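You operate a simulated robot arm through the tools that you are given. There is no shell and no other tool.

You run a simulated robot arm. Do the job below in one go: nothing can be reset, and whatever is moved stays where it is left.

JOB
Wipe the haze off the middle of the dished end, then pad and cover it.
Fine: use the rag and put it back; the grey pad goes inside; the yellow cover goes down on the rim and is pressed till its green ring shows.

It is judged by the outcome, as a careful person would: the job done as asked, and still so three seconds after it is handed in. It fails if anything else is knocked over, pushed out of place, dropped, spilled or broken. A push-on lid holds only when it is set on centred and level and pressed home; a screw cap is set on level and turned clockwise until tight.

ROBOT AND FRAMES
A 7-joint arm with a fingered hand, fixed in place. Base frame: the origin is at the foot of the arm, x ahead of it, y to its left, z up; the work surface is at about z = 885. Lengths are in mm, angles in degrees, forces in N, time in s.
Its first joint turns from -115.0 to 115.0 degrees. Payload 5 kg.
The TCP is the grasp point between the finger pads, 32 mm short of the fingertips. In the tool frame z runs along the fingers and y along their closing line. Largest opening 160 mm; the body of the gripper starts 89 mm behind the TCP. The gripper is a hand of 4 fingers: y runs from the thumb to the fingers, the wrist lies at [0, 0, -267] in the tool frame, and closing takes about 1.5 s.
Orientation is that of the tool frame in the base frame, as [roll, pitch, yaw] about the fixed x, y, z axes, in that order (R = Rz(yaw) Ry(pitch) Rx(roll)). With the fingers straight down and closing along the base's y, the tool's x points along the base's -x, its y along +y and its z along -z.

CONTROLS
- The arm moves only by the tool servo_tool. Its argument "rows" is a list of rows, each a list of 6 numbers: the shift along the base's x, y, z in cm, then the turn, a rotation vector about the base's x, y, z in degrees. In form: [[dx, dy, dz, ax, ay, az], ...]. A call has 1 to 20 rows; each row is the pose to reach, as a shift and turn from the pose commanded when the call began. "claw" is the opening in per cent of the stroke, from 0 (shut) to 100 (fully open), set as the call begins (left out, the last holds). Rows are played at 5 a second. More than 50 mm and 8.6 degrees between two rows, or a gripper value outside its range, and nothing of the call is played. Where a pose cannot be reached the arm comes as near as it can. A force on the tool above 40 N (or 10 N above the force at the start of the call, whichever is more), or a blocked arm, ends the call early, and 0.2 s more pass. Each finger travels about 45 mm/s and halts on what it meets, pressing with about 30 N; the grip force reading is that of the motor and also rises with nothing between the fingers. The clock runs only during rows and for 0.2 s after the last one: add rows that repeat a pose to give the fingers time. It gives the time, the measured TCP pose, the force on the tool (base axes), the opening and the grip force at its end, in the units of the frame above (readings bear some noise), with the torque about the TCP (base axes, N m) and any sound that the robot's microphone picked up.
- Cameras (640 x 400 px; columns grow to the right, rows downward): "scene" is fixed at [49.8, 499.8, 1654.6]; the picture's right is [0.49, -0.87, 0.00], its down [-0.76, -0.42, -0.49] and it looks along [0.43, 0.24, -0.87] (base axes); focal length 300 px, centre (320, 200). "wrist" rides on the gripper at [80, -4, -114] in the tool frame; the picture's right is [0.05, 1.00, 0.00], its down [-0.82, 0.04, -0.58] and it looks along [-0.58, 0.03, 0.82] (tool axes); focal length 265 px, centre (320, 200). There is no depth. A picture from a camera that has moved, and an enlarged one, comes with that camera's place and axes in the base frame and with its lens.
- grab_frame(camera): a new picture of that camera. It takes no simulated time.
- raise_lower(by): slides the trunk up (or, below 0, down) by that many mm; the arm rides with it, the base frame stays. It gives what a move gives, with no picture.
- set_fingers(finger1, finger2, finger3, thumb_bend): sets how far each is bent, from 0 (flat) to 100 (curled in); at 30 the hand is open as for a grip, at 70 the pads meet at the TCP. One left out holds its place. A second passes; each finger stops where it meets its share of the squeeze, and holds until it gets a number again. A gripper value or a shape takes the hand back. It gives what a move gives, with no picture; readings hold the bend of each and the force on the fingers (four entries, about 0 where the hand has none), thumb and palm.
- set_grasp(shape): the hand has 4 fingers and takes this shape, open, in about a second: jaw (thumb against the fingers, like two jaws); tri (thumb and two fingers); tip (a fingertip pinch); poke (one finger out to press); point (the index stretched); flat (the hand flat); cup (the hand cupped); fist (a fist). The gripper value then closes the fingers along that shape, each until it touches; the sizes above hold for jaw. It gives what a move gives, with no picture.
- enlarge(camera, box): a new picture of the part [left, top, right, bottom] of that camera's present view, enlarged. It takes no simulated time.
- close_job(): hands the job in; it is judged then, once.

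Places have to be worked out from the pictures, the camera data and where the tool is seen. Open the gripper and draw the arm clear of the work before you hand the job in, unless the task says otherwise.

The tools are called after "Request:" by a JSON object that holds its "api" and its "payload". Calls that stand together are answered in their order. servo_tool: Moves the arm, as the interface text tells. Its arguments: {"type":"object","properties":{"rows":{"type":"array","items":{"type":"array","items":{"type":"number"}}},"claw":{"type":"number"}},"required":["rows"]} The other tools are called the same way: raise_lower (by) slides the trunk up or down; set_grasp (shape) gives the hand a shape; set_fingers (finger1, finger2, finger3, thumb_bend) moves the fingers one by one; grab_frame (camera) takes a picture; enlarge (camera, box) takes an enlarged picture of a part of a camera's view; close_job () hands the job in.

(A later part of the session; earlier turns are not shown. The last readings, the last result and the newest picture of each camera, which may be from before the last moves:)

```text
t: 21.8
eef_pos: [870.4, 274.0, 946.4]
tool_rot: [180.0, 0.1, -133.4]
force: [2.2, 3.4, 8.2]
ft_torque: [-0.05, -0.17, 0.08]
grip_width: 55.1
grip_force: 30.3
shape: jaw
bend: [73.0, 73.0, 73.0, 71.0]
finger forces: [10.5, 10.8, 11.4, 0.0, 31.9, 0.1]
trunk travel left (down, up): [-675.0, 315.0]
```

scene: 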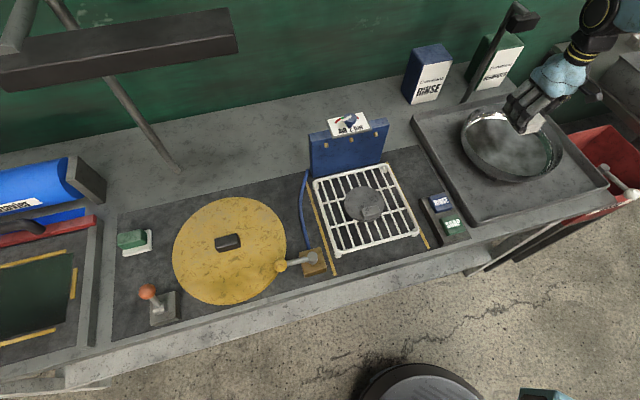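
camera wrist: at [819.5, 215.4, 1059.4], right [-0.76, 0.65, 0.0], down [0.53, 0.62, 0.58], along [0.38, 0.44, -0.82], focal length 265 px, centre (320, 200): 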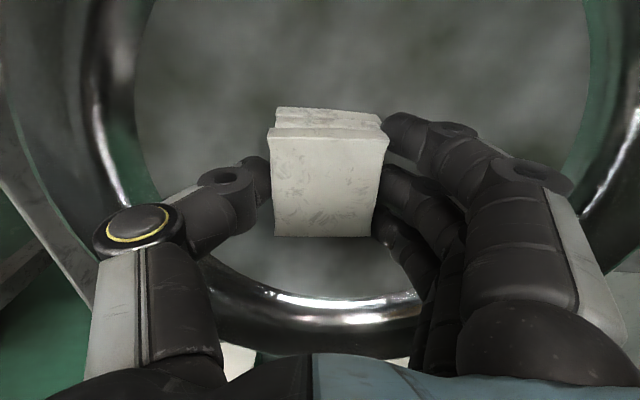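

I stroke gently back across the centre to the other side, with a shallow height profile that follows the curvature.

Request:
{"api": "servo_tool", "payload": {"rows": [[0, 0, 0.05, 0, 0, 0], [-0.6, 0.6, -0.05, 0, 0, 0], [-1.0, 1.0, -0.1, 0, 0, 0], [-1.35, 1.35, -0.12, 0, 0, 0], [-1.7, 1.7, -0.1, 0, 0, 0], [-2.1, 2.1, -0.05, 0, 0, 0], [-2.7, 2.7, 0.05, 0, 0, 0]]}}

Request:
{"api": "grab_frame", "payload": {"camera": "wrist"}}

```text
t: 23.4
eef_pos: [843.5, 302.3, 947.0]
tool_rot: [-180.0, 0.1, -133.5]
force: [2.4, -1.4, 5.1]
ft_torque: [0.08, -0.05, -0.13]
grip_width: 54.2
grip_force: 30.2
shape: jaw
bend: [73.0, 73.0, 73.0, 71.0]
finger forces: [9.5, 9.8, 10.2, 0.0, 32.3, 0.0]
trunk travel left (down, up): [-675.0, 315.0]
```

```text
taken
camera wrist: at [792.2, 241.6, 1061.1], right [-0.76, 0.65, 0.0], down [0.53, 0.62, 0.58], along [0.38, 0.44, -0.82], focal length 265 px, centre (320, 200)
```

wrist: 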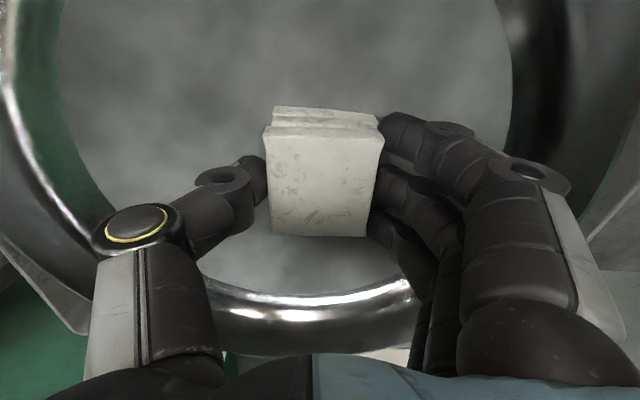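

The force is about 5 N on this side as well, so the profile is symmetric. I run the first raster pass: out to -40 mm, over 20 mm, and across to +40 mm, following the shallow bowl profile.

Request:
{"api": "servo_tool", "payload": {"rows": [[-0.78, 0.78, 0.15, 0, 0, 0], [-1.48, 1.48, 0.3, 0, 0, 0], [-0.78, 2.19, 0.38, 0, 0, 0], [-0.07, 2.9, 0.48, 0, 0, 0], [0.64, 2.19, 0.33, 0, 0, 0], [1.34, 1.48, 0.21, 0, 0, 0], [2.05, 0.78, 0.1, 0, 0, 0]]}}

Request:
{"api": "grab_frame", "payload": {"camera": "wrist"}}

Request:
{"api": "enlarge", "payload": {"camera": "scene", "box": [440, 70, 600, 200]}}

```text
t: 25.0
eef_pos: [862.6, 309.4, 948.4]
tool_rot: [179.9, 0.0, -133.5]
force: [-5.4, 0.3, 7.1]
ft_torque: [0.23, 0.03, 0.12]
grip_width: 54.4
grip_force: 30.0
shape: jaw
bend: [73.0, 74.0, 74.0, 71.0]
finger forces: [9.9, 10.7, 11.7, 0.0, 28.7, 0.0]
trunk travel left (down, up): [-675.0, 315.0]
```

```text
taken
camera wrist: at [811.5, 249.5, 1062.4], right [-0.76, 0.65, 0.0], down [0.53, 0.62, 0.58], along [0.37, 0.44, -0.82], focal length 265 px, centre (320, 200)
```

wrist: 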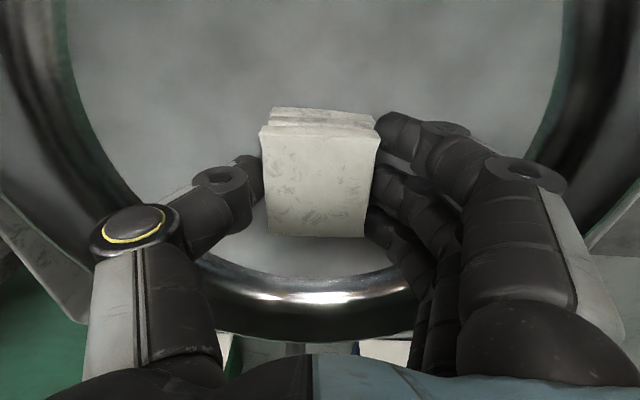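

```text
3.08 times, centred on (520, 135) of scene
camera zoom: at [49.8, 499.8, 1654.6], right [0.49, -0.87, 0.0], down [-0.76, -0.42, -0.49], along [0.43, 0.24, -0.87], focal length 924 px, centre (-295, 400)
```

zoom: 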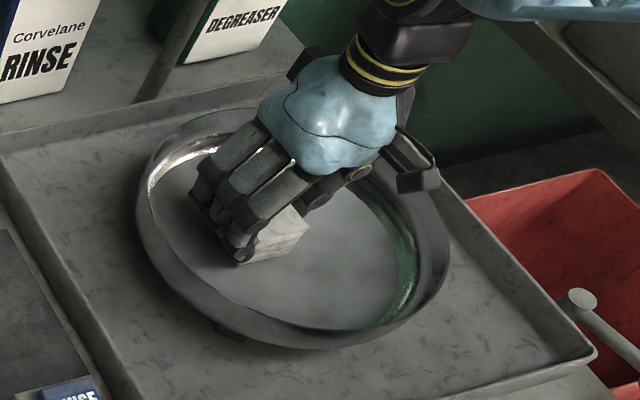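

The haze is visibly fading overall. I continue the raster slightly lighter: across to +36 on this line, then back along the centre line.

Request:
{"api": "servo_tool", "payload": {"rows": [[0.71, -0.71, -0.03, 0, 0, 0], [1.41, -1.41, 0.05, 0, 0, 0], [2.12, -2.12, 0.16, 0, 0, 0], [2.83, -2.83, 0.28, 0, 0, 0], [3.25, -3.25, 0.37, 0, 0, 0], [2.55, -3.96, 0.27, 0, 0, 0], [1.84, -4.67, 0.19, 0, 0, 0], [1.13, -3.96, 0.05, 0, 0, 0], [0.42, -3.25, -0.07, 0, 0, 0], [-0.28, -2.55, -0.16, 0, 0, 0], [-0.99, -1.84, -0.18, 0, 0, 0], [-1.7, -1.13, -0.09, 0, 0, 0], [-2.4, -0.42, 0.02, 0, 0, 0], [-3.11, 0.28, 0.16, 0, 0, 0]]}}

Request:
{"api": "grab_frame", "payload": {"camera": "wrist"}}

Request:
{"api": "enlarge", "payload": {"camera": "scene", "box": [440, 70, 600, 200]}}

```text
t: 28.0
eef_pos: [832.2, 313.8, 948.6]
tool_rot: [-180.0, -0.1, -133.5]
force: [2.0, -3.7, 8.7]
ft_torque: [-0.03, 0.04, 0.01]
grip_width: 54.6
grip_force: 30.0
shape: jaw
bend: [74.0, 74.0, 73.0, 70.0]
finger forces: [9.5, 9.5, 9.6, 0.0, 33.2, 0.0]
trunk travel left (down, up): [-675.0, 315.0]
```

```text
taken
camera wrist: at [781.5, 252.3, 1062.9], right [-0.76, 0.65, 0.0], down [0.53, 0.62, 0.58], along [0.37, 0.44, -0.82], focal length 265 px, centre (320, 200)
```

wrist: 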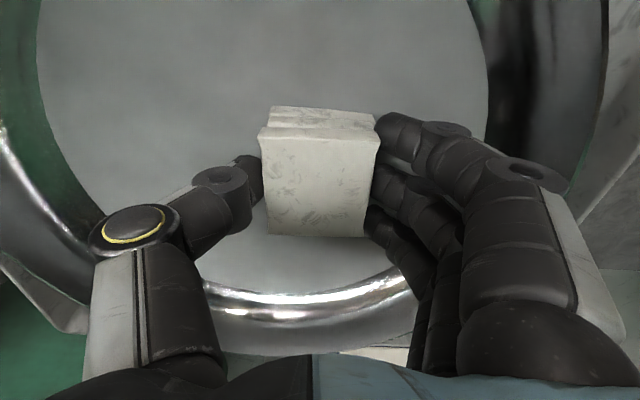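

```text
3.08 times, centred on (520, 135) of scene
camera zoom: at [49.8, 499.8, 1654.6], right [0.49, -0.87, 0.0], down [-0.76, -0.42, -0.49], along [0.43, 0.24, -0.87], focal length 924 px, centre (-295, 400)
```

zoom: 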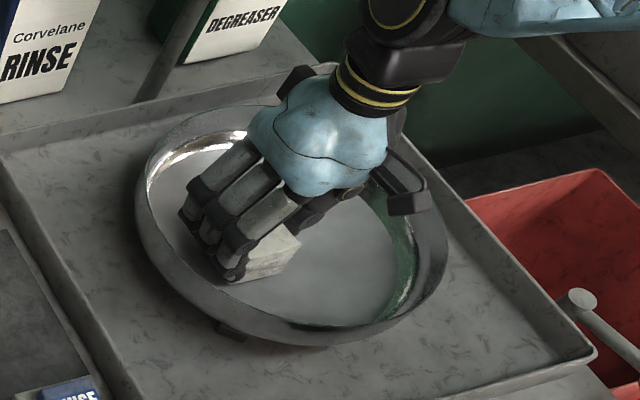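

The haze is nearly gone. I do the front half of the raster and finish through the centre towards the back.

Request:
{"api": "servo_tool", "payload": {"rows": [[-0.71, -0.71, 0.08, 0, 0, 0], [-1.41, -1.41, 0.18, 0, 0, 0], [-0.71, -2.12, 0.05, 0, 0, 0], [0, -2.83, -0.07, 0, 0, 0], [0.71, -3.54, -0.16, 0, 0, 0], [1.41, -4.24, -0.14, 0, 0, 0], [2.12, -4.95, -0.05, 0, 0, 0], [2.83, -5.66, 0.07, 0, 0, 0], [3.54, -6.36, 0.21, 0, 0, 0], [2.4, -6.65, 0.25, 0, 0, 0], [1.27, -6.36, 0.21, 0, 0, 0], [0.57, -5.66, 0.11, 0, 0, 0], [-0.14, -4.95, 0.03, 0, 0, 0], [-0.85, -4.24, 0.11, 0, 0, 0], [-1.56, -3.54, 0.21, 0, 0, 0], [-0.42, -2.4, 0, 0, 0, 0], [0.99, -2.4, -0.21, 0, 0, 0], [2.4, -2.4, -0.37, 0, 0, 0], [3.46, -1.34, -0.24, 0, 0, 0], [4.53, -0.28, -0.06, 0, 0, 0]]}}

Request:
{"api": "grab_frame", "payload": {"camera": "wrist"}}

Request:
{"api": "enlarge", "payload": {"camera": "scene", "box": [440, 70, 600, 200]}}

```text
t: 32.2
eef_pos: [879.5, 310.7, 949.2]
tool_rot: [179.9, 0.1, -133.5]
force: [-1.7, -4.8, 8.2]
ft_torque: [0.05, -0.09, -0.04]
grip_width: 54.9
grip_force: 30.2
shape: jaw
bend: [73.0, 74.0, 74.0, 71.0]
finger forces: [9.4, 10.6, 11.6, 0.1, 32.5, 0.0]
trunk travel left (down, up): [-675.0, 315.0]
```

```text
taken
camera wrist: at [827.9, 250.5, 1063.2], right [-0.76, 0.65, 0.0], down [0.53, 0.62, 0.58], along [0.38, 0.44, -0.82], focal length 265 px, centre (320, 200)
```

wrist: 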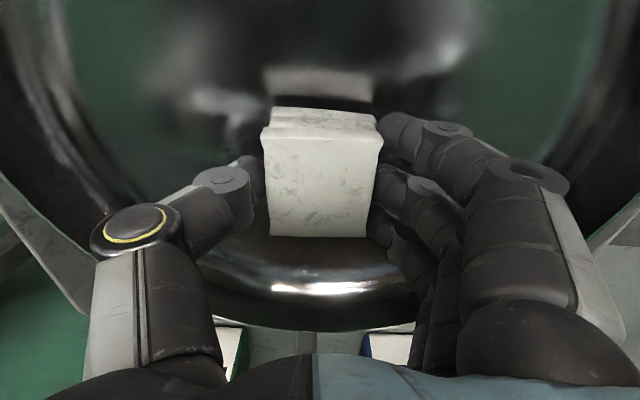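

```text
3.08 times, centred on (520, 135) of scene
camera zoom: at [49.8, 499.8, 1654.6], right [0.49, -0.87, 0.0], down [-0.76, -0.42, -0.49], along [0.43, 0.24, -0.87], focal length 924 px, centre (-295, 400)
```

zoom: 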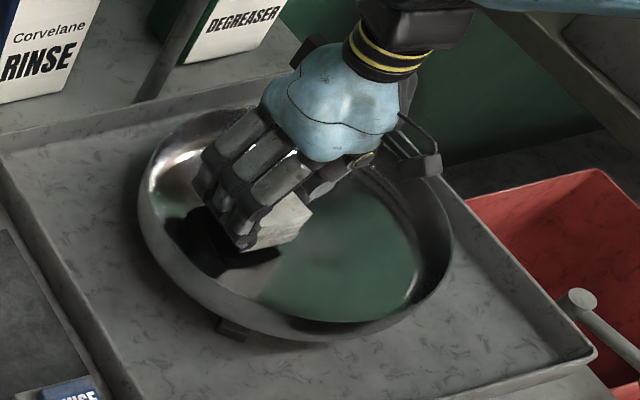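

The floor is now mirror-clear, with the haze wiped off. I lift the rag straight up out of the dish and carry it back over its original spot.

Request:
{"api": "servo_tool", "payload": {"rows": [[0, 0, 1.5, 0, 0, 0], [0, 0, 5, 0, 0, 0], [0, 0, 9, 0, 0, 0], [0, 0, 11.26, 0, 0, 0], [-3, 2.8, 11.26, 0, 0, 0], [-6, 5.6, 11.26, 0, 0, 0], [-9, 8.4, 11.26, 0, 0, 0], [-12, 11.2, 11.26, 0, 0, 0], [-15, 14, 11.26, 0, 0, 0], [-18, 16.8, 11.26, 0, 0, 0], [-20, 18.6, 11.26, 0, 0, 0], [-21.47, 19.72, 11.26, 0, 0, 0], [-21.47, 19.72, 11.26, 0, 0, 0]]}}

Request:
{"api": "grab_frame", "payload": {"camera": "wrist"}}

Request:
{"api": "enlarge", "payload": {"camera": "scene", "box": [440, 70, 600, 200]}}

```text
t: 35.0
eef_pos: [665.6, 507.9, 1060.8]
tool_rot: [180.0, 0.0, -133.5]
force: [0.0, 1.1, 0.1]
ft_torque: [0.01, 0.01, -0.04]
grip_width: 54.6
grip_force: 30.4
shape: jaw
bend: [73.0, 73.0, 73.0, 71.0]
finger forces: [9.4, 10.4, 10.4, 0.0, 30.3, 0.1]
trunk travel left (down, up): [-675.0, 315.0]
```

```text
taken
camera wrist: at [613.9, 448.4, 1173.9], right [-0.76, 0.65, 0.0], down [0.53, 0.62, 0.58], along [0.38, 0.44, -0.82], focal length 265 px, centre (320, 200)
```

wrist: 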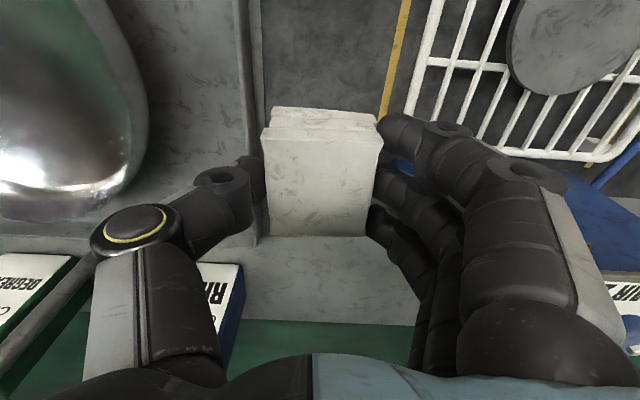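

```text
3.08 times, centred on (520, 135) of scene
camera zoom: at [49.8, 499.8, 1654.6], right [0.49, -0.87, 0.0], down [-0.76, -0.42, -0.49], along [0.43, 0.24, -0.87], focal length 924 px, centre (-295, 400)
```

zoom: 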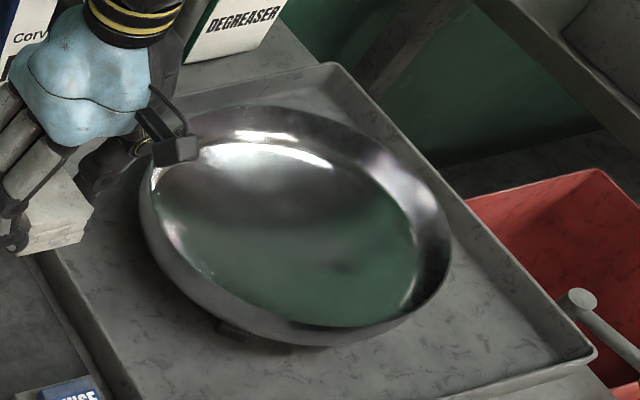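

The dish is clean and still in place. I lower the rag onto its original spot.

Request:
{"api": "servo_tool", "payload": {"rows": [[0, 0, -4, 0, 0, 0], [0, 0, -8, 0, 0, 0], [0, 0, -11, 0, 0, 0], [0, 0, -12.2, 0, 0, 0], [0, 0, -12.6, 0, 0, 0], [0, 0, -12.8, 0, 0, 0]]}}

Request:
{"api": "grab_frame", "payload": {"camera": "wrist"}}

```text
t: 36.4
eef_pos: [663.5, 508.7, 931.3]
tool_rot: [-179.9, 0.0, -133.5]
force: [-0.5, -0.2, -0.7]
ft_torque: [0.03, -0.02, 0.0]
grip_width: 54.7
grip_force: 30.6
shape: jaw
bend: [73.0, 73.0, 73.0, 71.0]
finger forces: [9.5, 10.4, 10.3, 0.0, 30.3, 0.0]
trunk travel left (down, up): [-675.0, 315.0]
```

```text
taken
camera wrist: at [612.0, 447.6, 1045.9], right [-0.76, 0.65, 0.0], down [0.53, 0.62, 0.58], along [0.38, 0.44, -0.82], focal length 265 px, centre (320, 200)
```

wrist: 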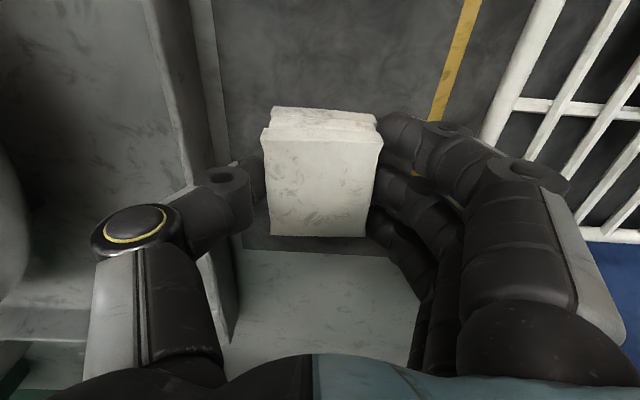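

No contact yet, so I lower millimetre by millimetre until it rests.

Request:
{"api": "servo_tool", "payload": {"rows": [[0, 0, -0.1, 0, 0, 0], [0, 0, -0.2, 0, 0, 0], [0, 0, -0.3, 0, 0, 0]]}}

```text
t: 37.2
eef_pos: [663.6, 508.7, 929.2]
tool_rot: [180.0, 0.0, -133.5]
force: [-0.8, -0.6, 2.7]
ft_torque: [0.13, 0.02, 0.02]
grip_width: 54.6
grip_force: 30.2
shape: jaw
bend: [73.0, 74.0, 73.0, 71.0]
finger forces: [9.3, 10.4, 10.4, 0.1, 30.5, 0.1]
trunk travel left (down, up): [-675.0, 315.0]
```

There is contact at 2.7 N: the rag rests on the mat. I open to about 82 mm to release it.

Request:
{"api": "servo_tool", "payload": {"claw": 52, "rows": [[0, 0, 0, 0, 0, 0], [0, 0, 0, 0, 0, 0], [0, 0, 0, 0, 0, 0], [0, 0, 0, 0, 0, 0], [0, 0, 0, 0, 0, 0], [0, 0, 2, 0, 0, 0], [0, 0, 6, 0, 0, 0], [0, 0, 10, 0, 0, 0], [0, 0, 14, 0, 0, 0]]}}

Request:
{"api": "grab_frame", "payload": {"camera": "wrist"}}

Request:
{"api": "grab_frame", "payload": {"camera": "scene"}}

```text
t: 39.2
eef_pos: [659.8, 507.7, 1071.4]
tool_rot: [-180.0, 0.0, -133.6]
force: [-0.6, 0.1, 0.0]
ft_torque: [0.02, -0.03, 0.02]
grip_width: 82.4
grip_force: 0.0
shape: jaw
bend: [72.0, 72.0, 72.0, 70.0]
finger forces: [0.1, 0.0, 0.1, 0.0, 0.0, 0.0]
trunk travel left (down, up): [-675.0, 315.0]
```

```text
taken
camera wrist: at [609.1, 447.5, 1185.2], right [-0.76, 0.65, 0.0], down [0.53, 0.62, 0.58], along [0.38, 0.44, -0.82], focal length 265 px, centre (320, 200)
```

wrist: 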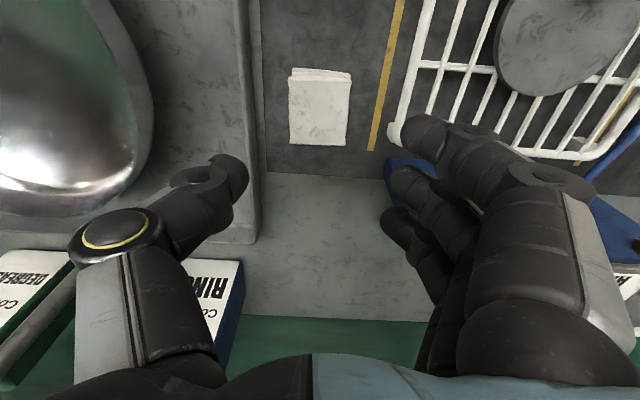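

```text
taken
```

scene: 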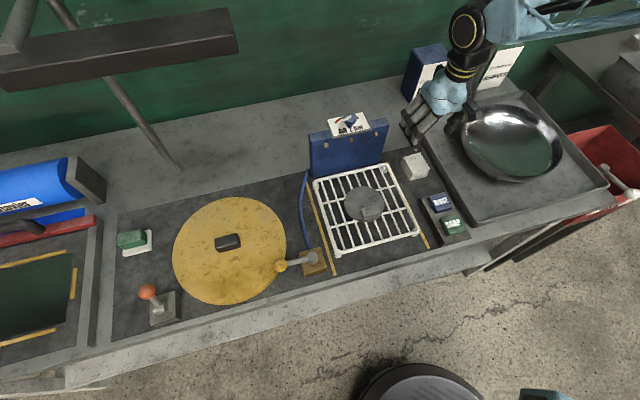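

The rag is back where it was. Next is the pad: its handle at about (431, 560) has its long axis along the bench, so I want the fingers to close across the bench. I rise, move over and turn the tool by about +88°, checking that the arm can reach that.

Request:
{"api": "servo_tool", "payload": {"claw": 50, "rows": [[0, 0, 5, 0, 0, 0], [-2, 0.5, 10, 0, 0, 8], [-4, 1, 11, 0, 0, 16], [-6.5, 1.5, 11, 0, 0, 24], [-9, 2, 11, 0, 0, 32], [-11.5, 2.5, 11, 0, 0, 40], [-14, 3, 11, 0, 0, 48], [-16.5, 3.7, 11, 0, 0, 56], [-19, 4.3, 11, 0, 0, 64], [-21, 4.7, 11, 0, 0, 72], [-23, 5.1, 11, 0, 0, 80], [-23.3, 5.1, 11, 0, 0, 88], [-23.3, 5.1, 11, 0, 0, 88], [-23.3, 5.1, 11, 0, 0, 88]]}}

Request:
{"api": "grab_frame", "payload": {"camera": "wrist"}}

Request:
{"api": "grab_frame", "payload": {"camera": "scene"}}

```text
refused: row 2 steps farther than a row can; nothing moved
```

```text
taken
camera wrist: at [609.1, 447.5, 1185.2], right [-0.76, 0.65, 0.0], down [0.53, 0.62, 0.58], along [0.38, 0.44, -0.82], focal length 265 px, centre (320, 200)
```

wrist: 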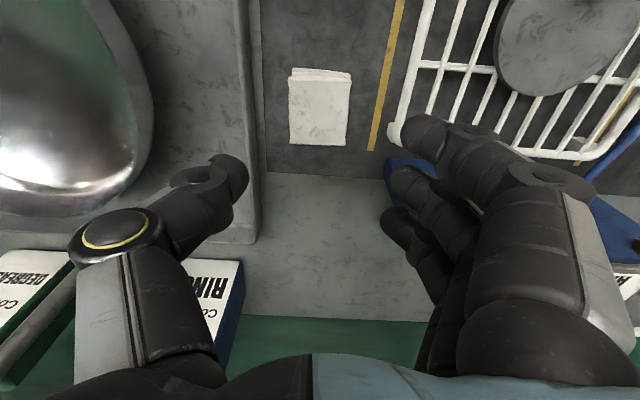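

```text
taken
```

scene: 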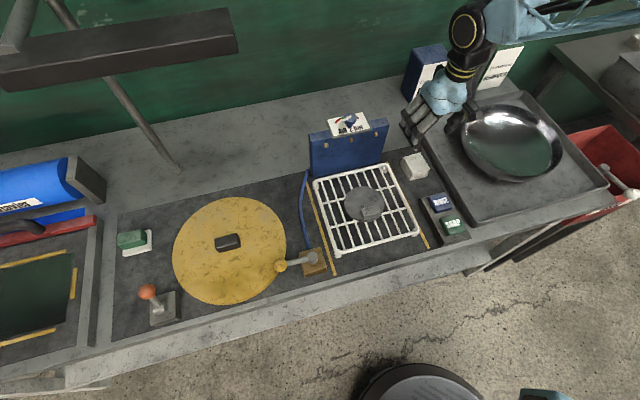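

One step was slightly too long, so I resend with smaller increments.

Request:
{"api": "servo_tool", "payload": {"claw": 50, "rows": [[0, 0, 4, 0, 0, 0], [0, 0, 8, 0, 0, 6], [-2, 0.5, 11, 0, 0, 13], [-4, 1, 11, 0, 0, 20], [-6.5, 1.5, 11, 0, 0, 27], [-9, 2, 11, 0, 0, 34], [-11.5, 2.5, 11, 0, 0, 41], [-14, 3, 11, 0, 0, 48], [-16.5, 3.7, 11, 0, 0, 55], [-19, 4.3, 11, 0, 0, 62], [-21, 4.7, 11, 0, 0, 69], [-22.5, 5.0, 11, 0, 0, 76], [-23.3, 5.1, 11, 0, 0, 83], [-23.3, 5.1, 11, 0, 0, 88], [-23.3, 5.1, 11, 0, 0, 88]]}}

Request:
{"api": "grab_frame", "payload": {"camera": "wrist"}}

Request:
{"api": "grab_frame", "payload": {"camera": "scene"}}

```text
t: 42.4
eef_pos: [431.5, 559.0, 1179.9]
tool_rot: [-180.0, 0.0, -45.3]
force: [-0.1, -0.2, 0.2]
ft_torque: [0.01, -0.01, 0.02]
grip_width: 80.8
grip_force: 0.2
shape: jaw
bend: [72.0, 72.0, 72.0, 70.0]
finger forces: [0.1, 0.1, 0.0, 0.1, 0.1, 0.1]
trunk travel left (down, up): [-675.0, 315.0]
```

```text
taken
camera wrist: at [491.8, 504.9, 1293.3], right [-0.68, -0.74, 0.0], down [-0.6, 0.55, 0.58], along [-0.43, 0.39, -0.82], focal length 265 px, centre (320, 200)
```

wrist: 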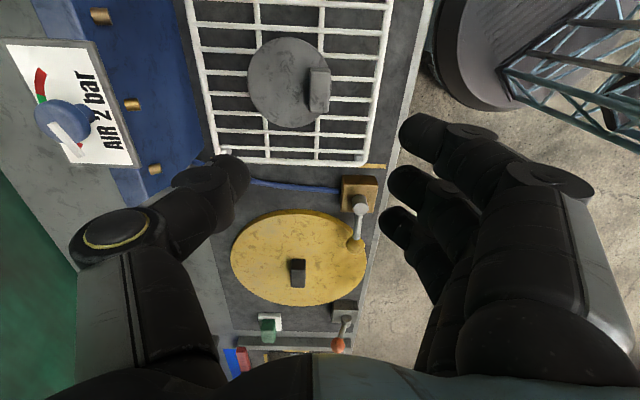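

```text
taken
```

scene: 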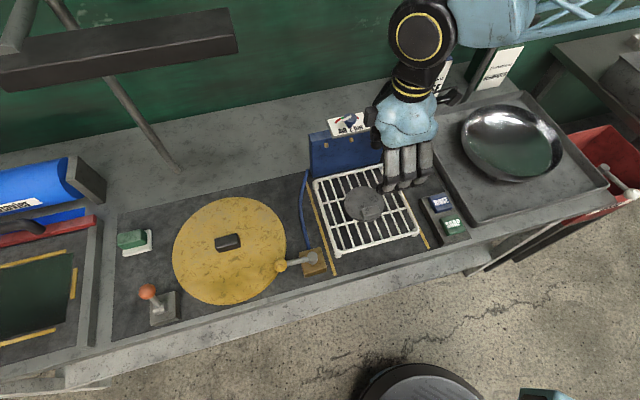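

The tool turned fully, and this view shows the pad handle, the cover and the lever well. I enlarge both areas for measurement.

Request:
{"api": "enlarge", "payload": {"camera": "wrist", "box": [220, 20, 348, 140]}}

Request:
{"api": "enlarge", "payload": {"camera": "wrist", "box": [210, 170, 400, 360]}}

```text
3.33 times, centred on (284, 80) of wrist
camera zoom: at [491.8, 504.9, 1293.3], right [-0.68, -0.74, 0.0], down [-0.6, 0.55, 0.58], along [-0.43, 0.39, -0.82], focal length 885 px, centre (440, 600)
```

zoom: 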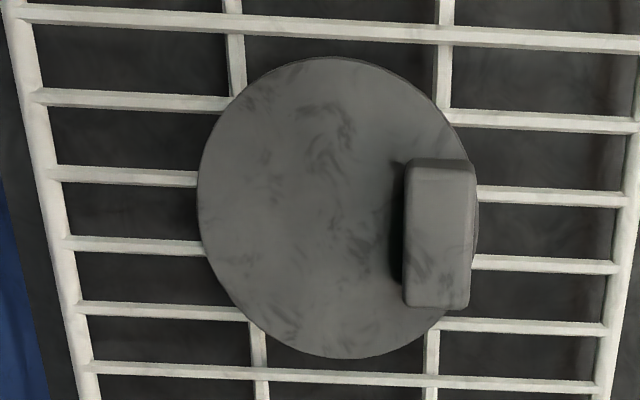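

```text
2.11 times, centred on (305, 265) of wrist
camera zoom: at [491.8, 504.9, 1293.3], right [-0.68, -0.74, 0.0], down [-0.6, 0.55, 0.58], along [-0.43, 0.39, -0.82], focal length 559 px, centre (352, 63)
```

zoom: 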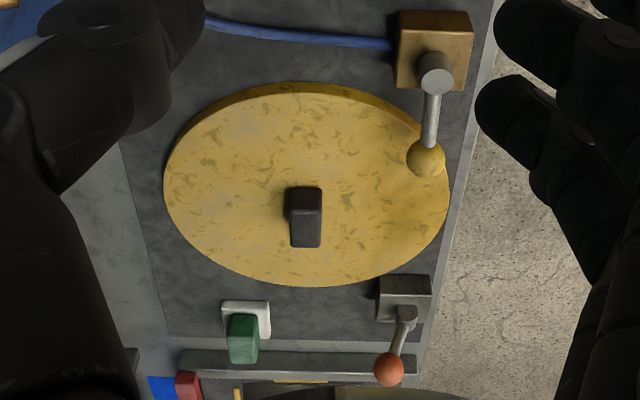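

Measurements: the handle top centre is about (432, 560) at z about 935, 22 mm wide and 48 mm long, sitting 40 mm in front of the pad's centre. The pad disc is about 110 mm across. The yellow lever ball (z about 946) overhangs the cover's edge, which I'll deal with later. I lower over the pad handle with a 60 mm opening.

Request:
{"api": "servo_tool", "payload": {"claw": 38, "rows": [[0.05, 0.1, -4, 0, 0, 0], [0.05, 0.1, -8, 0, 0, 0], [0.05, 0.1, -12, 0, 0, 0], [0.05, 0.1, -16, 0, 0, 0], [0.05, 0.1, -18, 0, 0, 0], [0.05, 0.1, -18, 0, 0, 0]]}}

Request:
{"api": "grab_frame", "payload": {"camera": "wrist"}}

Request:
{"api": "enlarge", "payload": {"camera": "scene", "box": [320, 130, 440, 250]}}

```text
t: 43.8
eef_pos: [432.3, 560.1, 999.2]
tool_rot: [180.0, -0.1, -45.5]
force: [0.4, 0.4, 0.2]
ft_torque: [0.0, 0.02, -0.01]
grip_width: 61.2
grip_force: 0.1
shape: jaw
bend: [73.0, 73.0, 73.0, 70.0]
finger forces: [0.0, 0.0, 0.0, 0.0, 0.1, 0.0]
trunk travel left (down, up): [-675.0, 315.0]
```

```text
taken
camera wrist: at [491.9, 505.6, 1113.1], right [-0.68, -0.74, 0.0], down [-0.6, 0.55, 0.58], along [-0.43, 0.39, -0.82], focal length 265 px, centre (320, 200)
```

wrist: 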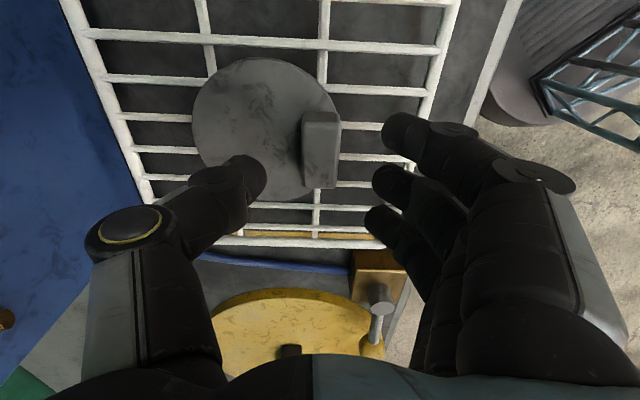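

```text
3.33 times, centred on (380, 190) of scene
camera zoom: at [49.8, 499.8, 1654.6], right [0.49, -0.87, 0.0], down [-0.76, -0.42, -0.49], along [0.43, 0.24, -0.87], focal length 1001 px, centre (120, 233)
```

zoom: 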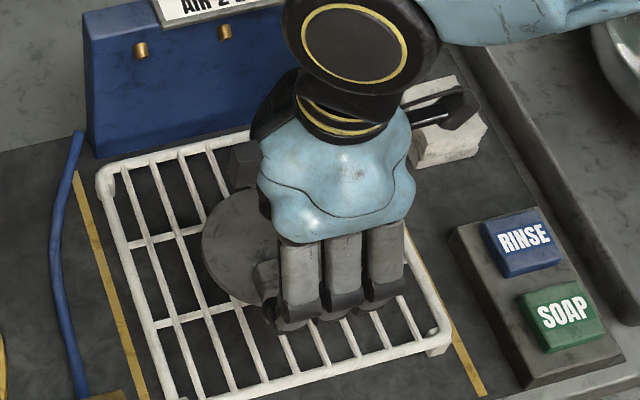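

I enlarge the wrist view to refine the alignment with the handle.

Request:
{"api": "enlarge", "payload": {"camera": "wrist", "box": [180, 50, 440, 210]}}

```text
2.46 times, centred on (310, 130) of wrist
camera zoom: at [491.9, 505.6, 1113.1], right [-0.68, -0.74, 0.0], down [-0.6, 0.55, 0.58], along [-0.43, 0.39, -0.82], focal length 653 px, centre (345, 372)
```

zoom: 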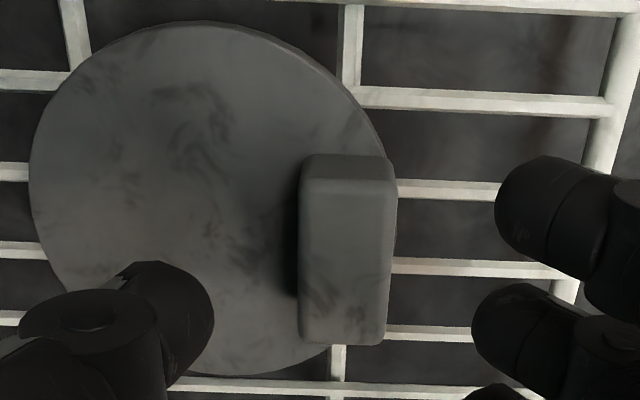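

The handle is centred laterally and lies about 5 mm further along the tool heading. I shift that way and lower to TCP z of about 958.

Request:
{"api": "servo_tool", "payload": {"rows": [[-0.35, 0.35, 0, 0, 0, 0], [-0.35, 0.35, -1.5, 0, 0, 0], [-0.35, 0.35, -3, 0, 0, 0], [-0.35, 0.35, -4.1, 0, 0, 0], [-0.35, 0.35, -4.1, 0, 0, 0]]}}

Request:
{"api": "grab_frame", "payload": {"camera": "wrist"}}

Request:
{"api": "enlarge", "payload": {"camera": "scene", "box": [320, 150, 420, 240]}}

```text
t: 45.0
eef_pos: [428.2, 563.2, 959.8]
tool_rot: [-179.9, 0.0, -45.5]
force: [1.9, -1.2, 11.8]
ft_torque: [0.36, -0.44, -0.08]
grip_width: 61.7
grip_force: 0.1
shape: jaw
bend: [73.0, 73.0, 73.0, 70.0]
finger forces: [0.0, 0.1, 0.0, 0.0, 11.5, 0.0]
trunk travel left (down, up): [-675.0, 315.0]
```

```text
taken
camera wrist: at [488.9, 509.2, 1073.0], right [-0.68, -0.74, 0.0], down [-0.6, 0.55, 0.58], along [-0.42, 0.39, -0.82], focal length 265 px, centre (320, 200)
```

wrist: 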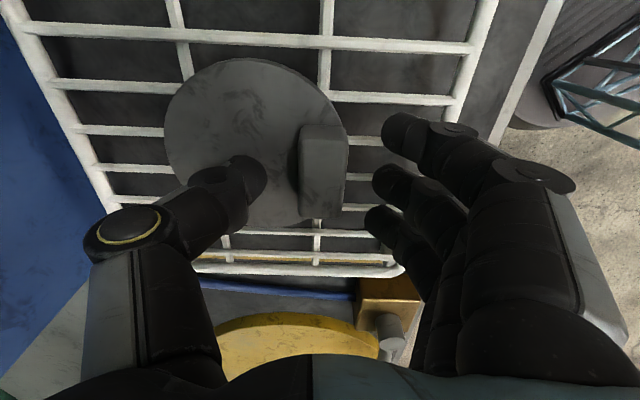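

```text
4.44 times, centred on (370, 195) of scene
camera zoom: at [49.8, 499.8, 1654.6], right [0.49, -0.87, 0.0], down [-0.76, -0.42, -0.49], along [0.43, 0.24, -0.87], focal length 1334 px, centre (98, 222)
```

zoom: 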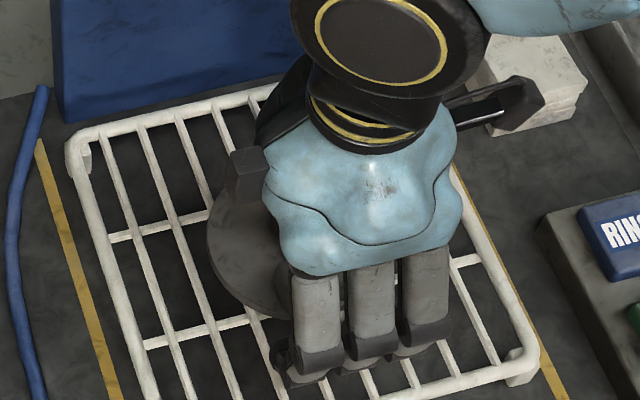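

The thumb touched the pad disc (11.5 N at tip z about 928), so the disc top is near 928. I raise 4 mm right away and re-check the alignment.

Request:
{"api": "servo_tool", "payload": {"rows": [[0, 0, 0.4, 0, 0, 0], [0, 0, 0.4, 0, 0, 0]]}}

Request:
{"api": "enlarge", "payload": {"camera": "wrist", "box": [160, 50, 440, 240]}}

```text
t: 45.6
eef_pos: [428.8, 562.5, 962.2]
tool_rot: [180.0, 0.0, -45.5]
force: [0.8, 0.2, -0.1]
ft_torque: [0.0, 0.01, -0.01]
grip_width: 61.4
grip_force: 0.0
shape: jaw
bend: [73.0, 73.0, 73.0, 70.0]
finger forces: [0.0, 0.0, 0.0, 0.0, 0.0, 0.0]
trunk travel left (down, up): [-675.0, 315.0]
```

```text
2.11 times, centred on (300, 145) of wrist
camera zoom: at [488.4, 509.4, 1075.7], right [-0.68, -0.74, 0.0], down [-0.6, 0.55, 0.58], along [-0.43, 0.39, -0.82], focal length 559 px, centre (362, 316)
```

zoom: 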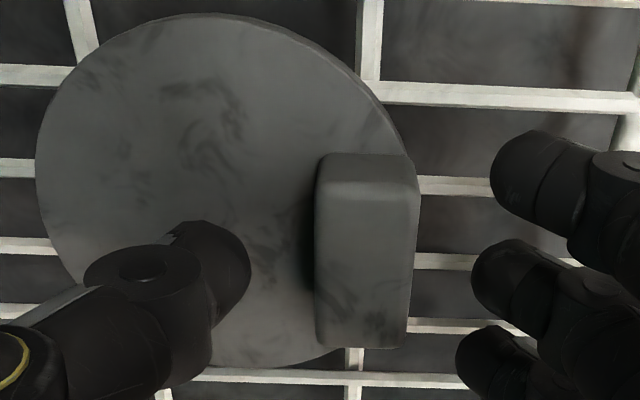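

The handle is centred between thumb and fingers, and the tips are about 2 mm above the disc. I shift 4 mm along the handle so two fingers bear on it, then close.

Request:
{"api": "servo_tool", "payload": {"rows": [[-0.15, 0.15, 0, 0, 0, 0], [-0.3, 0.3, 0, 0, 0, 0], [-0.3, 0.3, 0, 0, 0, 0]]}}

Request:
{"api": "servo_tool", "payload": {"claw": 9, "rows": [[0, 0, 0, 0, 0, 0], [0, 0, 0, 0, 0, 0], [0, 0, 0, 0, 0, 0], [0, 0, 0, 0, 0, 0], [0, 0, 0, 0, 0, 0], [0, 0, 0, 0, 0, 0], [0, 0, 0, 0, 0, 0], [0, 0, 0, 0, 0, 0]]}}

Request:
{"api": "grab_frame", "payload": {"camera": "wrist"}}

```text
t: 46.4
eef_pos: [427.0, 567.0, 963.4]
tool_rot: [180.0, 0.1, -45.5]
force: [0.4, 0.8, 0.1]
ft_torque: [0.0, 0.0, -0.01]
grip_width: 61.2
grip_force: 0.0
shape: jaw
bend: [73.0, 73.0, 73.0, 70.0]
finger forces: [0.1, 0.1, 0.0, 0.0, 0.0, 0.0]
trunk travel left (down, up): [-675.0, 315.0]
```

```text
t: 48.2
eef_pos: [425.0, 566.4, 962.6]
tool_rot: [180.0, -0.1, -45.5]
force: [-0.8, 1.1, 1.0]
ft_torque: [-0.04, 0.04, 0.02]
grip_width: 13.1
grip_force: 29.5
shape: jaw
bend: [72.0, 72.0, 69.0, 70.0]
finger forces: [10.4, 14.3, 0.0, 0.0, 24.9, 0.0]
trunk travel left (down, up): [-675.0, 315.0]
```

```text
taken
camera wrist: at [485.7, 512.8, 1076.1], right [-0.68, -0.74, 0.0], down [-0.6, 0.55, 0.58], along [-0.43, 0.39, -0.82], focal length 265 px, centre (320, 200)
```

wrist: 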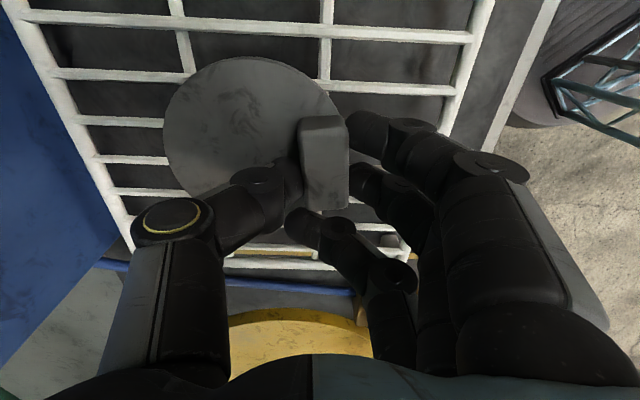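

Index and middle press 25 N against the thumb on the handle, and the ring finger passed clear. I lift slowly and check that the pad comes up level.

Request:
{"api": "servo_tool", "payload": {"rows": [[0, 0, 0.5, 0, 0, 0], [0, 0, 1, 0, 0, 0], [0, 0, 2, 0, 0, 0], [0, 0, 3.5, 0, 0, 0], [0, 0, 5, 0, 0, 0]]}}

Request:
{"api": "grab_frame", "payload": {"camera": "wrist"}}

Request:
{"api": "enlarge", "payload": {"camera": "scene", "box": [310, 130, 430, 250]}}

```text
t: 49.4
eef_pos: [425.2, 566.8, 1013.6]
tool_rot: [-180.0, 0.1, -45.5]
force: [-0.2, -1.4, -0.4]
ft_torque: [0.01, 0.01, -0.04]
grip_width: 13.0
grip_force: 30.4
shape: jaw
bend: [72.0, 72.0, 69.0, 70.0]
finger forces: [10.4, 14.2, 0.0, 0.1, 24.5, 0.0]
trunk travel left (down, up): [-675.0, 315.0]
```

```text
taken
camera wrist: at [485.0, 513.0, 1127.1], right [-0.68, -0.74, 0.0], down [-0.6, 0.55, 0.58], along [-0.43, 0.39, -0.82], focal length 265 px, centre (320, 200)
```

wrist: 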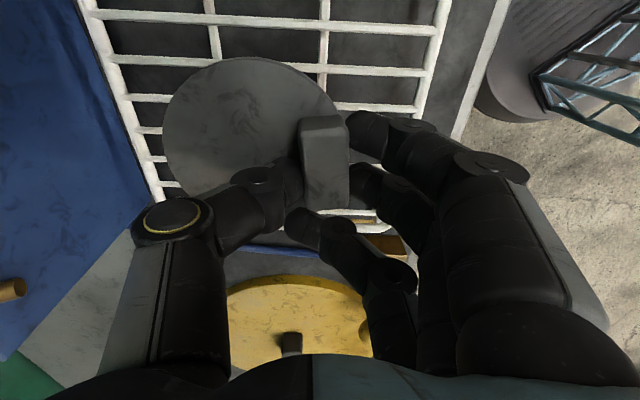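

```text
3.33 times, centred on (370, 190) of scene
camera zoom: at [49.8, 499.8, 1654.6], right [0.49, -0.87, 0.0], down [-0.76, -0.42, -0.49], along [0.43, 0.24, -0.87], focal length 1001 px, centre (153, 233)
```

zoom: 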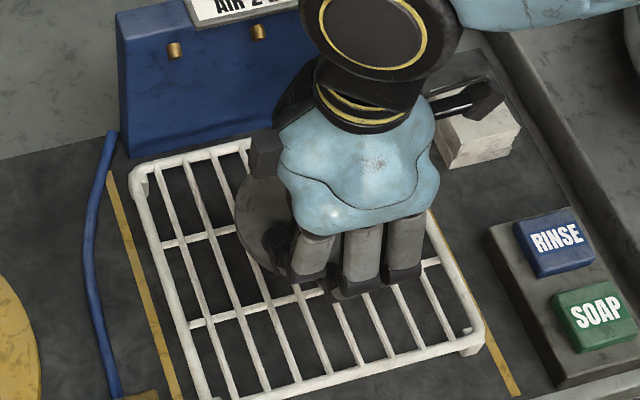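

The pad came up with the hand, unchanged in the grip. I enlarge to measure where the disc centre sits relative to the TCP.

Request:
{"api": "enlarge", "payload": {"camera": "wrist", "box": [140, 40, 400, 220]}}

```text
2.22 times, centred on (270, 130) of wrist
camera zoom: at [485.0, 513.0, 1127.1], right [-0.68, -0.74, 0.0], down [-0.6, 0.55, 0.58], along [-0.43, 0.39, -0.82], focal length 590 px, centre (431, 356)
```

zoom: 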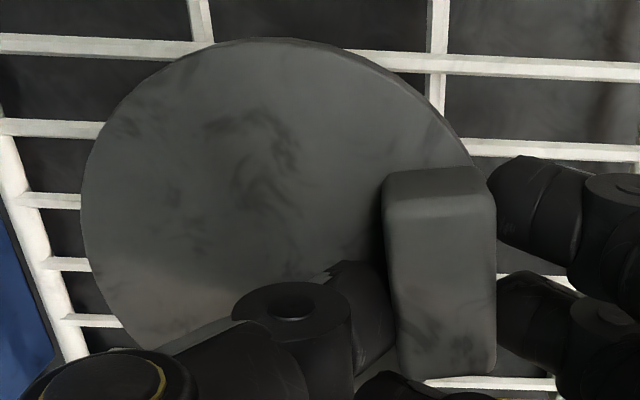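

The disc centre sits about 38 mm to the thumb side of the TCP. I rise, then carry the pad towards the dish while turning back to heading about 46.5°, aiming the disc centre over the dish centre.

Request:
{"api": "servo_tool", "payload": {"rows": [[0, 0, 4, 0, 0, 0], [0, 0, 8, 0, 0, -3], [1, -0.5, 10, 0, 0, -9], [4, -2.5, 10, 0, 0, -16], [7.5, -4.7, 10, 0, 0, -23], [11, -6.8, 10, 0, 0, -30], [14.5, -8.9, 10, 0, 0, -37], [18, -11, 10, 0, 0, -44], [21.5, -13.1, 10, 0, 0, -51], [25, -15.2, 10, 0, 0, -58], [28.5, -17.3, 10, 0, 0, -65], [32, -19.4, 10, 0, 0, -72], [35.5, -21.5, 10, 0, 0, -79], [38.5, -23.3, 10, 0, 0, -85], [40.7, -24.7, 10, 0, 0, -88], [40.7, -24.7, 10, 0, 0, -88]]}}

Request:
{"api": "grab_frame", "payload": {"camera": "wrist"}}

Request:
{"api": "grab_frame", "payload": {"camera": "scene"}}

```text
t: 52.8
eef_pos: [832.9, 321.2, 1112.7]
tool_rot: [-180.0, 0.0, -133.4]
force: [-0.1, -0.7, -1.6]
ft_torque: [0.0, 0.03, -0.02]
grip_width: 12.7
grip_force: 29.8
shape: jaw
bend: [72.0, 72.0, 69.0, 71.0]
finger forces: [10.2, 14.2, 0.0, 0.1, 24.3, 0.0]
trunk travel left (down, up): [-675.0, 315.0]
```

```text
taken
camera wrist: at [781.1, 259.6, 1226.8], right [-0.76, 0.65, 0.0], down [0.53, 0.62, 0.58], along [0.38, 0.44, -0.82], focal length 265 px, centre (320, 200)
```

wrist: 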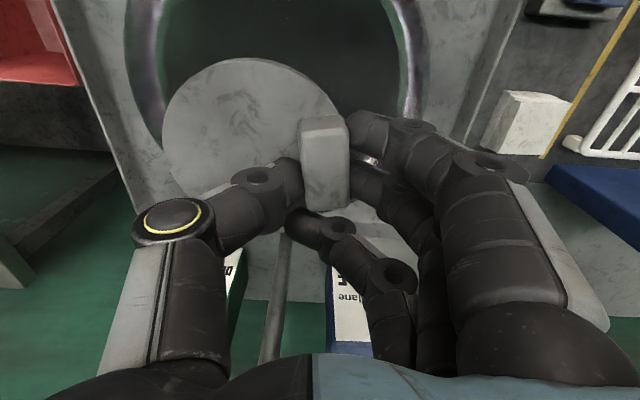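

```text
taken
```

scene: 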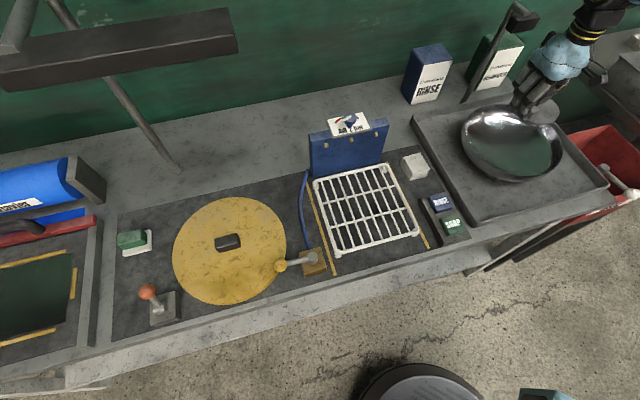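

The pad is aligned over the dish within about 3 mm. I lower it down inside the rim, to TCP z of about 972, and then look.

Request:
{"api": "servo_tool", "payload": {"rows": [[0, 0, -4, 0, 0, 0], [0, 0, -8, 0, 0, 0], [0, 0, -11, 0, 0, 0], [0, 0, -13, 0, 0, 0], [0, 0, -14, 0, 0, 0], [0, 0, -14, 0, 0, 0]]}}

Request:
{"api": "grab_frame", "payload": {"camera": "wrist"}}

Request:
{"api": "enlarge", "payload": {"camera": "scene", "box": [440, 70, 600, 200]}}

```text
t: 54.2
eef_pos: [832.9, 318.4, 974.9]
tool_rot: [180.0, 0.0, -133.5]
force: [-0.4, 0.3, -0.8]
ft_torque: [0.03, 0.0, -0.04]
grip_width: 12.6
grip_force: 30.3
shape: jaw
bend: [72.0, 72.0, 69.0, 71.0]
finger forces: [10.2, 14.2, 0.0, 0.0, 24.4, 0.1]
trunk travel left (down, up): [-675.0, 315.0]
```

```text
taken
camera wrist: at [781.2, 258.2, 1087.7], right [-0.76, 0.65, 0.0], down [0.53, 0.62, 0.58], along [0.38, 0.44, -0.82], focal length 265 px, centre (320, 200)
```

wrist: 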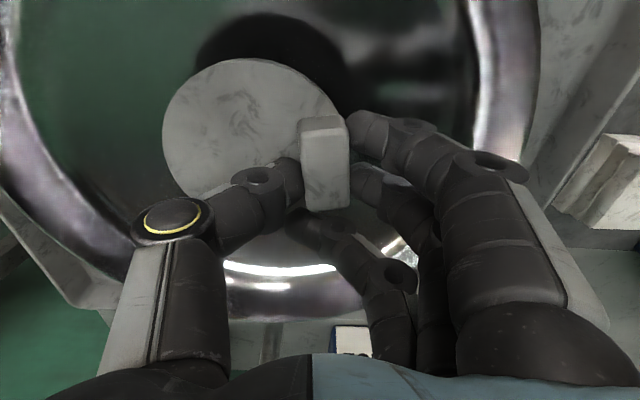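

```text
3.08 times, centred on (520, 135) of scene
camera zoom: at [49.8, 499.8, 1654.6], right [0.49, -0.87, 0.0], down [-0.76, -0.42, -0.49], along [0.43, 0.24, -0.87], focal length 924 px, centre (-295, 400)
```

zoom: 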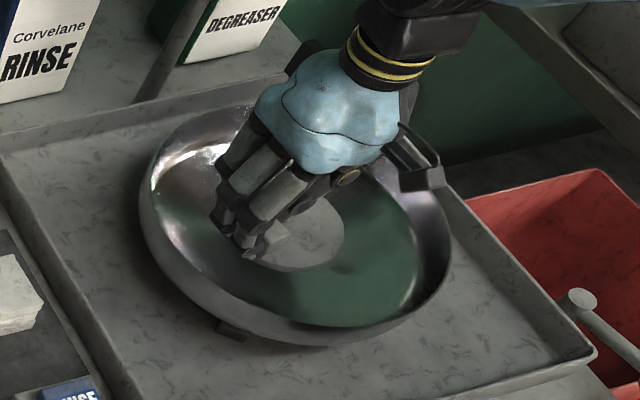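

The pad hangs inside the dish, clear of the walls. I lower slowly until it touches the floor.

Request:
{"api": "servo_tool", "payload": {"rows": [[0, 0, -0.4, 0, 0, 0], [0, 0, -0.8, 0, 0, 0], [0, 0, -1.2, 0, 0, 0], [0, 0, -1.5, 0, 0, 0]]}}

```text
t: 55.2
eef_pos: [831.3, 317.0, 958.1]
tool_rot: [180.0, 0.0, -133.5]
force: [0.4, 0.4, -2.0]
ft_torque: [0.02, -0.01, 0.02]
grip_width: 12.8
grip_force: 29.8
shape: jaw
bend: [72.0, 72.0, 69.0, 71.0]
finger forces: [10.2, 14.2, 0.0, 0.1, 24.3, 0.0]
trunk travel left (down, up): [-675.0, 315.0]
```

No contact yet, so I continue in 2 mm steps.

Request:
{"api": "servo_tool", "payload": {"rows": [[0, 0, -0.2, 0, 0, 0], [0, 0, -0.4, 0, 0, 0], [0, 0, -0.6, 0, 0, 0]]}}

```text
t: 56.0
eef_pos: [831.9, 319.9, 951.7]
tool_rot: [179.9, 0.0, -133.6]
force: [0.2, 0.9, -1.6]
ft_torque: [-0.01, -0.01, -0.01]
grip_width: 13.0
grip_force: 30.2
shape: jaw
bend: [72.0, 72.0, 69.0, 71.0]
finger forces: [10.1, 14.2, 0.1, 0.1, 24.3, 0.0]
trunk travel left (down, up): [-675.0, 315.0]
```

Still free, so I go on down in 1–2 mm steps.

Request:
{"api": "servo_tool", "payload": {"rows": [[0, 0, -0.15, 0, 0, 0], [0, 0, -0.3, 0, 0, 0], [0, 0, -0.4, 0, 0, 0]]}}

```text
t: 56.8
eef_pos: [831.5, 319.9, 947.4]
tool_rot: [-179.9, -0.1, -133.5]
force: [0.8, 0.3, -0.1]
ft_torque: [-0.03, 0.01, 0.06]
grip_width: 12.8
grip_force: 30.4
shape: jaw
bend: [72.0, 72.0, 69.0, 71.0]
finger forces: [10.1, 14.2, 0.0, 0.1, 24.3, 0.1]
trunk travel left (down, up): [-675.0, 315.0]
```

I continue in 1 mm steps.

Request:
{"api": "servo_tool", "payload": {"rows": [[0, 0, -0.1, 0, 0, 0], [0, 0, -0.2, 0, 0, 0]]}}

Request:
{"api": "grab_frame", "payload": {"camera": "wrist"}}

```text
t: 57.4
eef_pos: [831.5, 318.7, 944.9]
tool_rot: [180.0, 0.0, -133.5]
force: [1.1, -0.6, -0.9]
ft_torque: [0.02, 0.01, 0.01]
grip_width: 13.0
grip_force: 30.3
shape: jaw
bend: [72.0, 72.0, 69.0, 71.0]
finger forces: [10.1, 14.3, 0.1, 0.0, 24.2, 0.0]
trunk travel left (down, up): [-675.0, 315.0]
```

```text
taken
camera wrist: at [780.0, 258.2, 1060.0], right [-0.76, 0.65, 0.0], down [0.53, 0.62, 0.58], along [0.38, 0.44, -0.82], focal length 265 px, centre (320, 200)
```

wrist: 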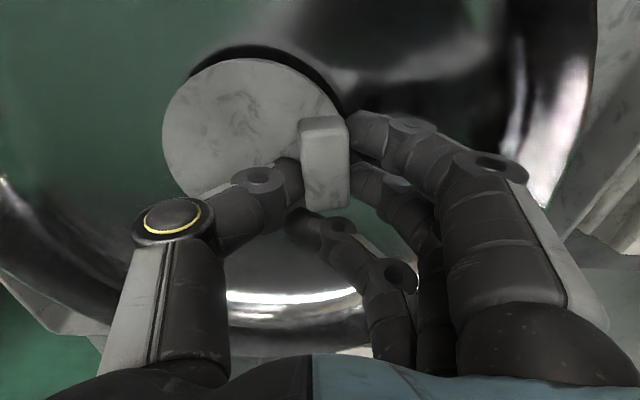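

A gap to the pad's mirror image is still visible, so I keep lowering.

Request:
{"api": "servo_tool", "payload": {"rows": [[0, 0, -0.15, 0, 0, 0], [0, 0, -0.3, 0, 0, 0]]}}

```text
t: 58.0
eef_pos: [831.0, 316.6, 943.0]
tool_rot: [180.0, -0.1, -133.5]
force: [0.1, -0.2, -0.2]
ft_torque: [0.03, 0.03, 0.02]
grip_width: 12.8
grip_force: 29.7
shape: jaw
bend: [72.0, 72.0, 69.0, 71.0]
finger forces: [10.1, 14.2, 0.0, 0.0, 24.3, 0.0]
trunk travel left (down, up): [-675.0, 315.0]
```

No contact yet. Continuing down.

Request:
{"api": "servo_tool", "payload": {"rows": [[0, 0, -0.15, 0, 0, 0], [0, 0, -0.3, 0, 0, 0]]}}

```text
t: 58.6
eef_pos: [831.8, 318.4, 941.1]
tool_rot: [-179.9, 0.0, -133.5]
force: [1.0, -1.6, 11.6]
ft_torque: [0.01, 0.15, 0.0]
grip_width: 12.9
grip_force: 30.5
shape: jaw
bend: [72.0, 72.0, 69.0, 71.0]
finger forces: [10.9, 14.8, 0.0, 0.1, 28.1, 0.0]
trunk travel left (down, up): [-675.0, 315.0]
```

The pad touches the floor with 11.6 N. I relieve about 1.5 mm, then open only to about 42 mm so the fingers stay clear of the floor, and rise.

Request:
{"api": "servo_tool", "payload": {"rows": [[0, 0, 0.15, 0, 0, 0], [0, 0, 0.15, 0, 0, 0]]}}

Request:
{"api": "servo_tool", "payload": {"claw": 27, "rows": [[0, 0, 0, 0, 0, 0], [0, 0, 0, 0, 0, 0], [0, 0, 0, 0, 0, 0], [0, 0, 0, 0, 0, 0], [0, 0, 0, 0, 0, 0]]}}

Request:
{"api": "grab_frame", "payload": {"camera": "wrist"}}

```text
t: 59.2
eef_pos: [833.7, 318.5, 941.5]
tool_rot: [180.0, 0.0, -133.4]
force: [0.5, -1.7, 7.0]
ft_torque: [0.04, 0.12, 0.0]
grip_width: 12.9
grip_force: 30.0
shape: jaw
bend: [72.0, 72.0, 69.0, 71.0]
finger forces: [10.7, 14.8, 0.0, 0.1, 27.4, 0.1]
trunk travel left (down, up): [-675.0, 315.0]
```

```text
t: 60.4
eef_pos: [832.7, 318.2, 941.4]
tool_rot: [180.0, 0.0, -133.5]
force: [0.8, 1.2, 0.1]
ft_torque: [0.0, -0.03, 0.0]
grip_width: 42.7
grip_force: 0.1
shape: jaw
bend: [73.0, 73.0, 73.0, 70.0]
finger forces: [0.0, 0.0, 0.0, 0.0, 0.0, 0.1]
trunk travel left (down, up): [-675.0, 315.0]
```

```text
taken
camera wrist: at [780.6, 257.9, 1055.0], right [-0.76, 0.65, 0.0], down [0.53, 0.62, 0.58], along [0.38, 0.44, -0.82], focal length 265 px, centre (320, 200)
```

wrist: 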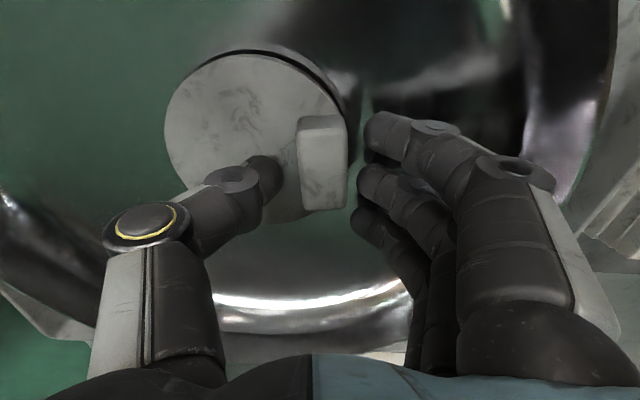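

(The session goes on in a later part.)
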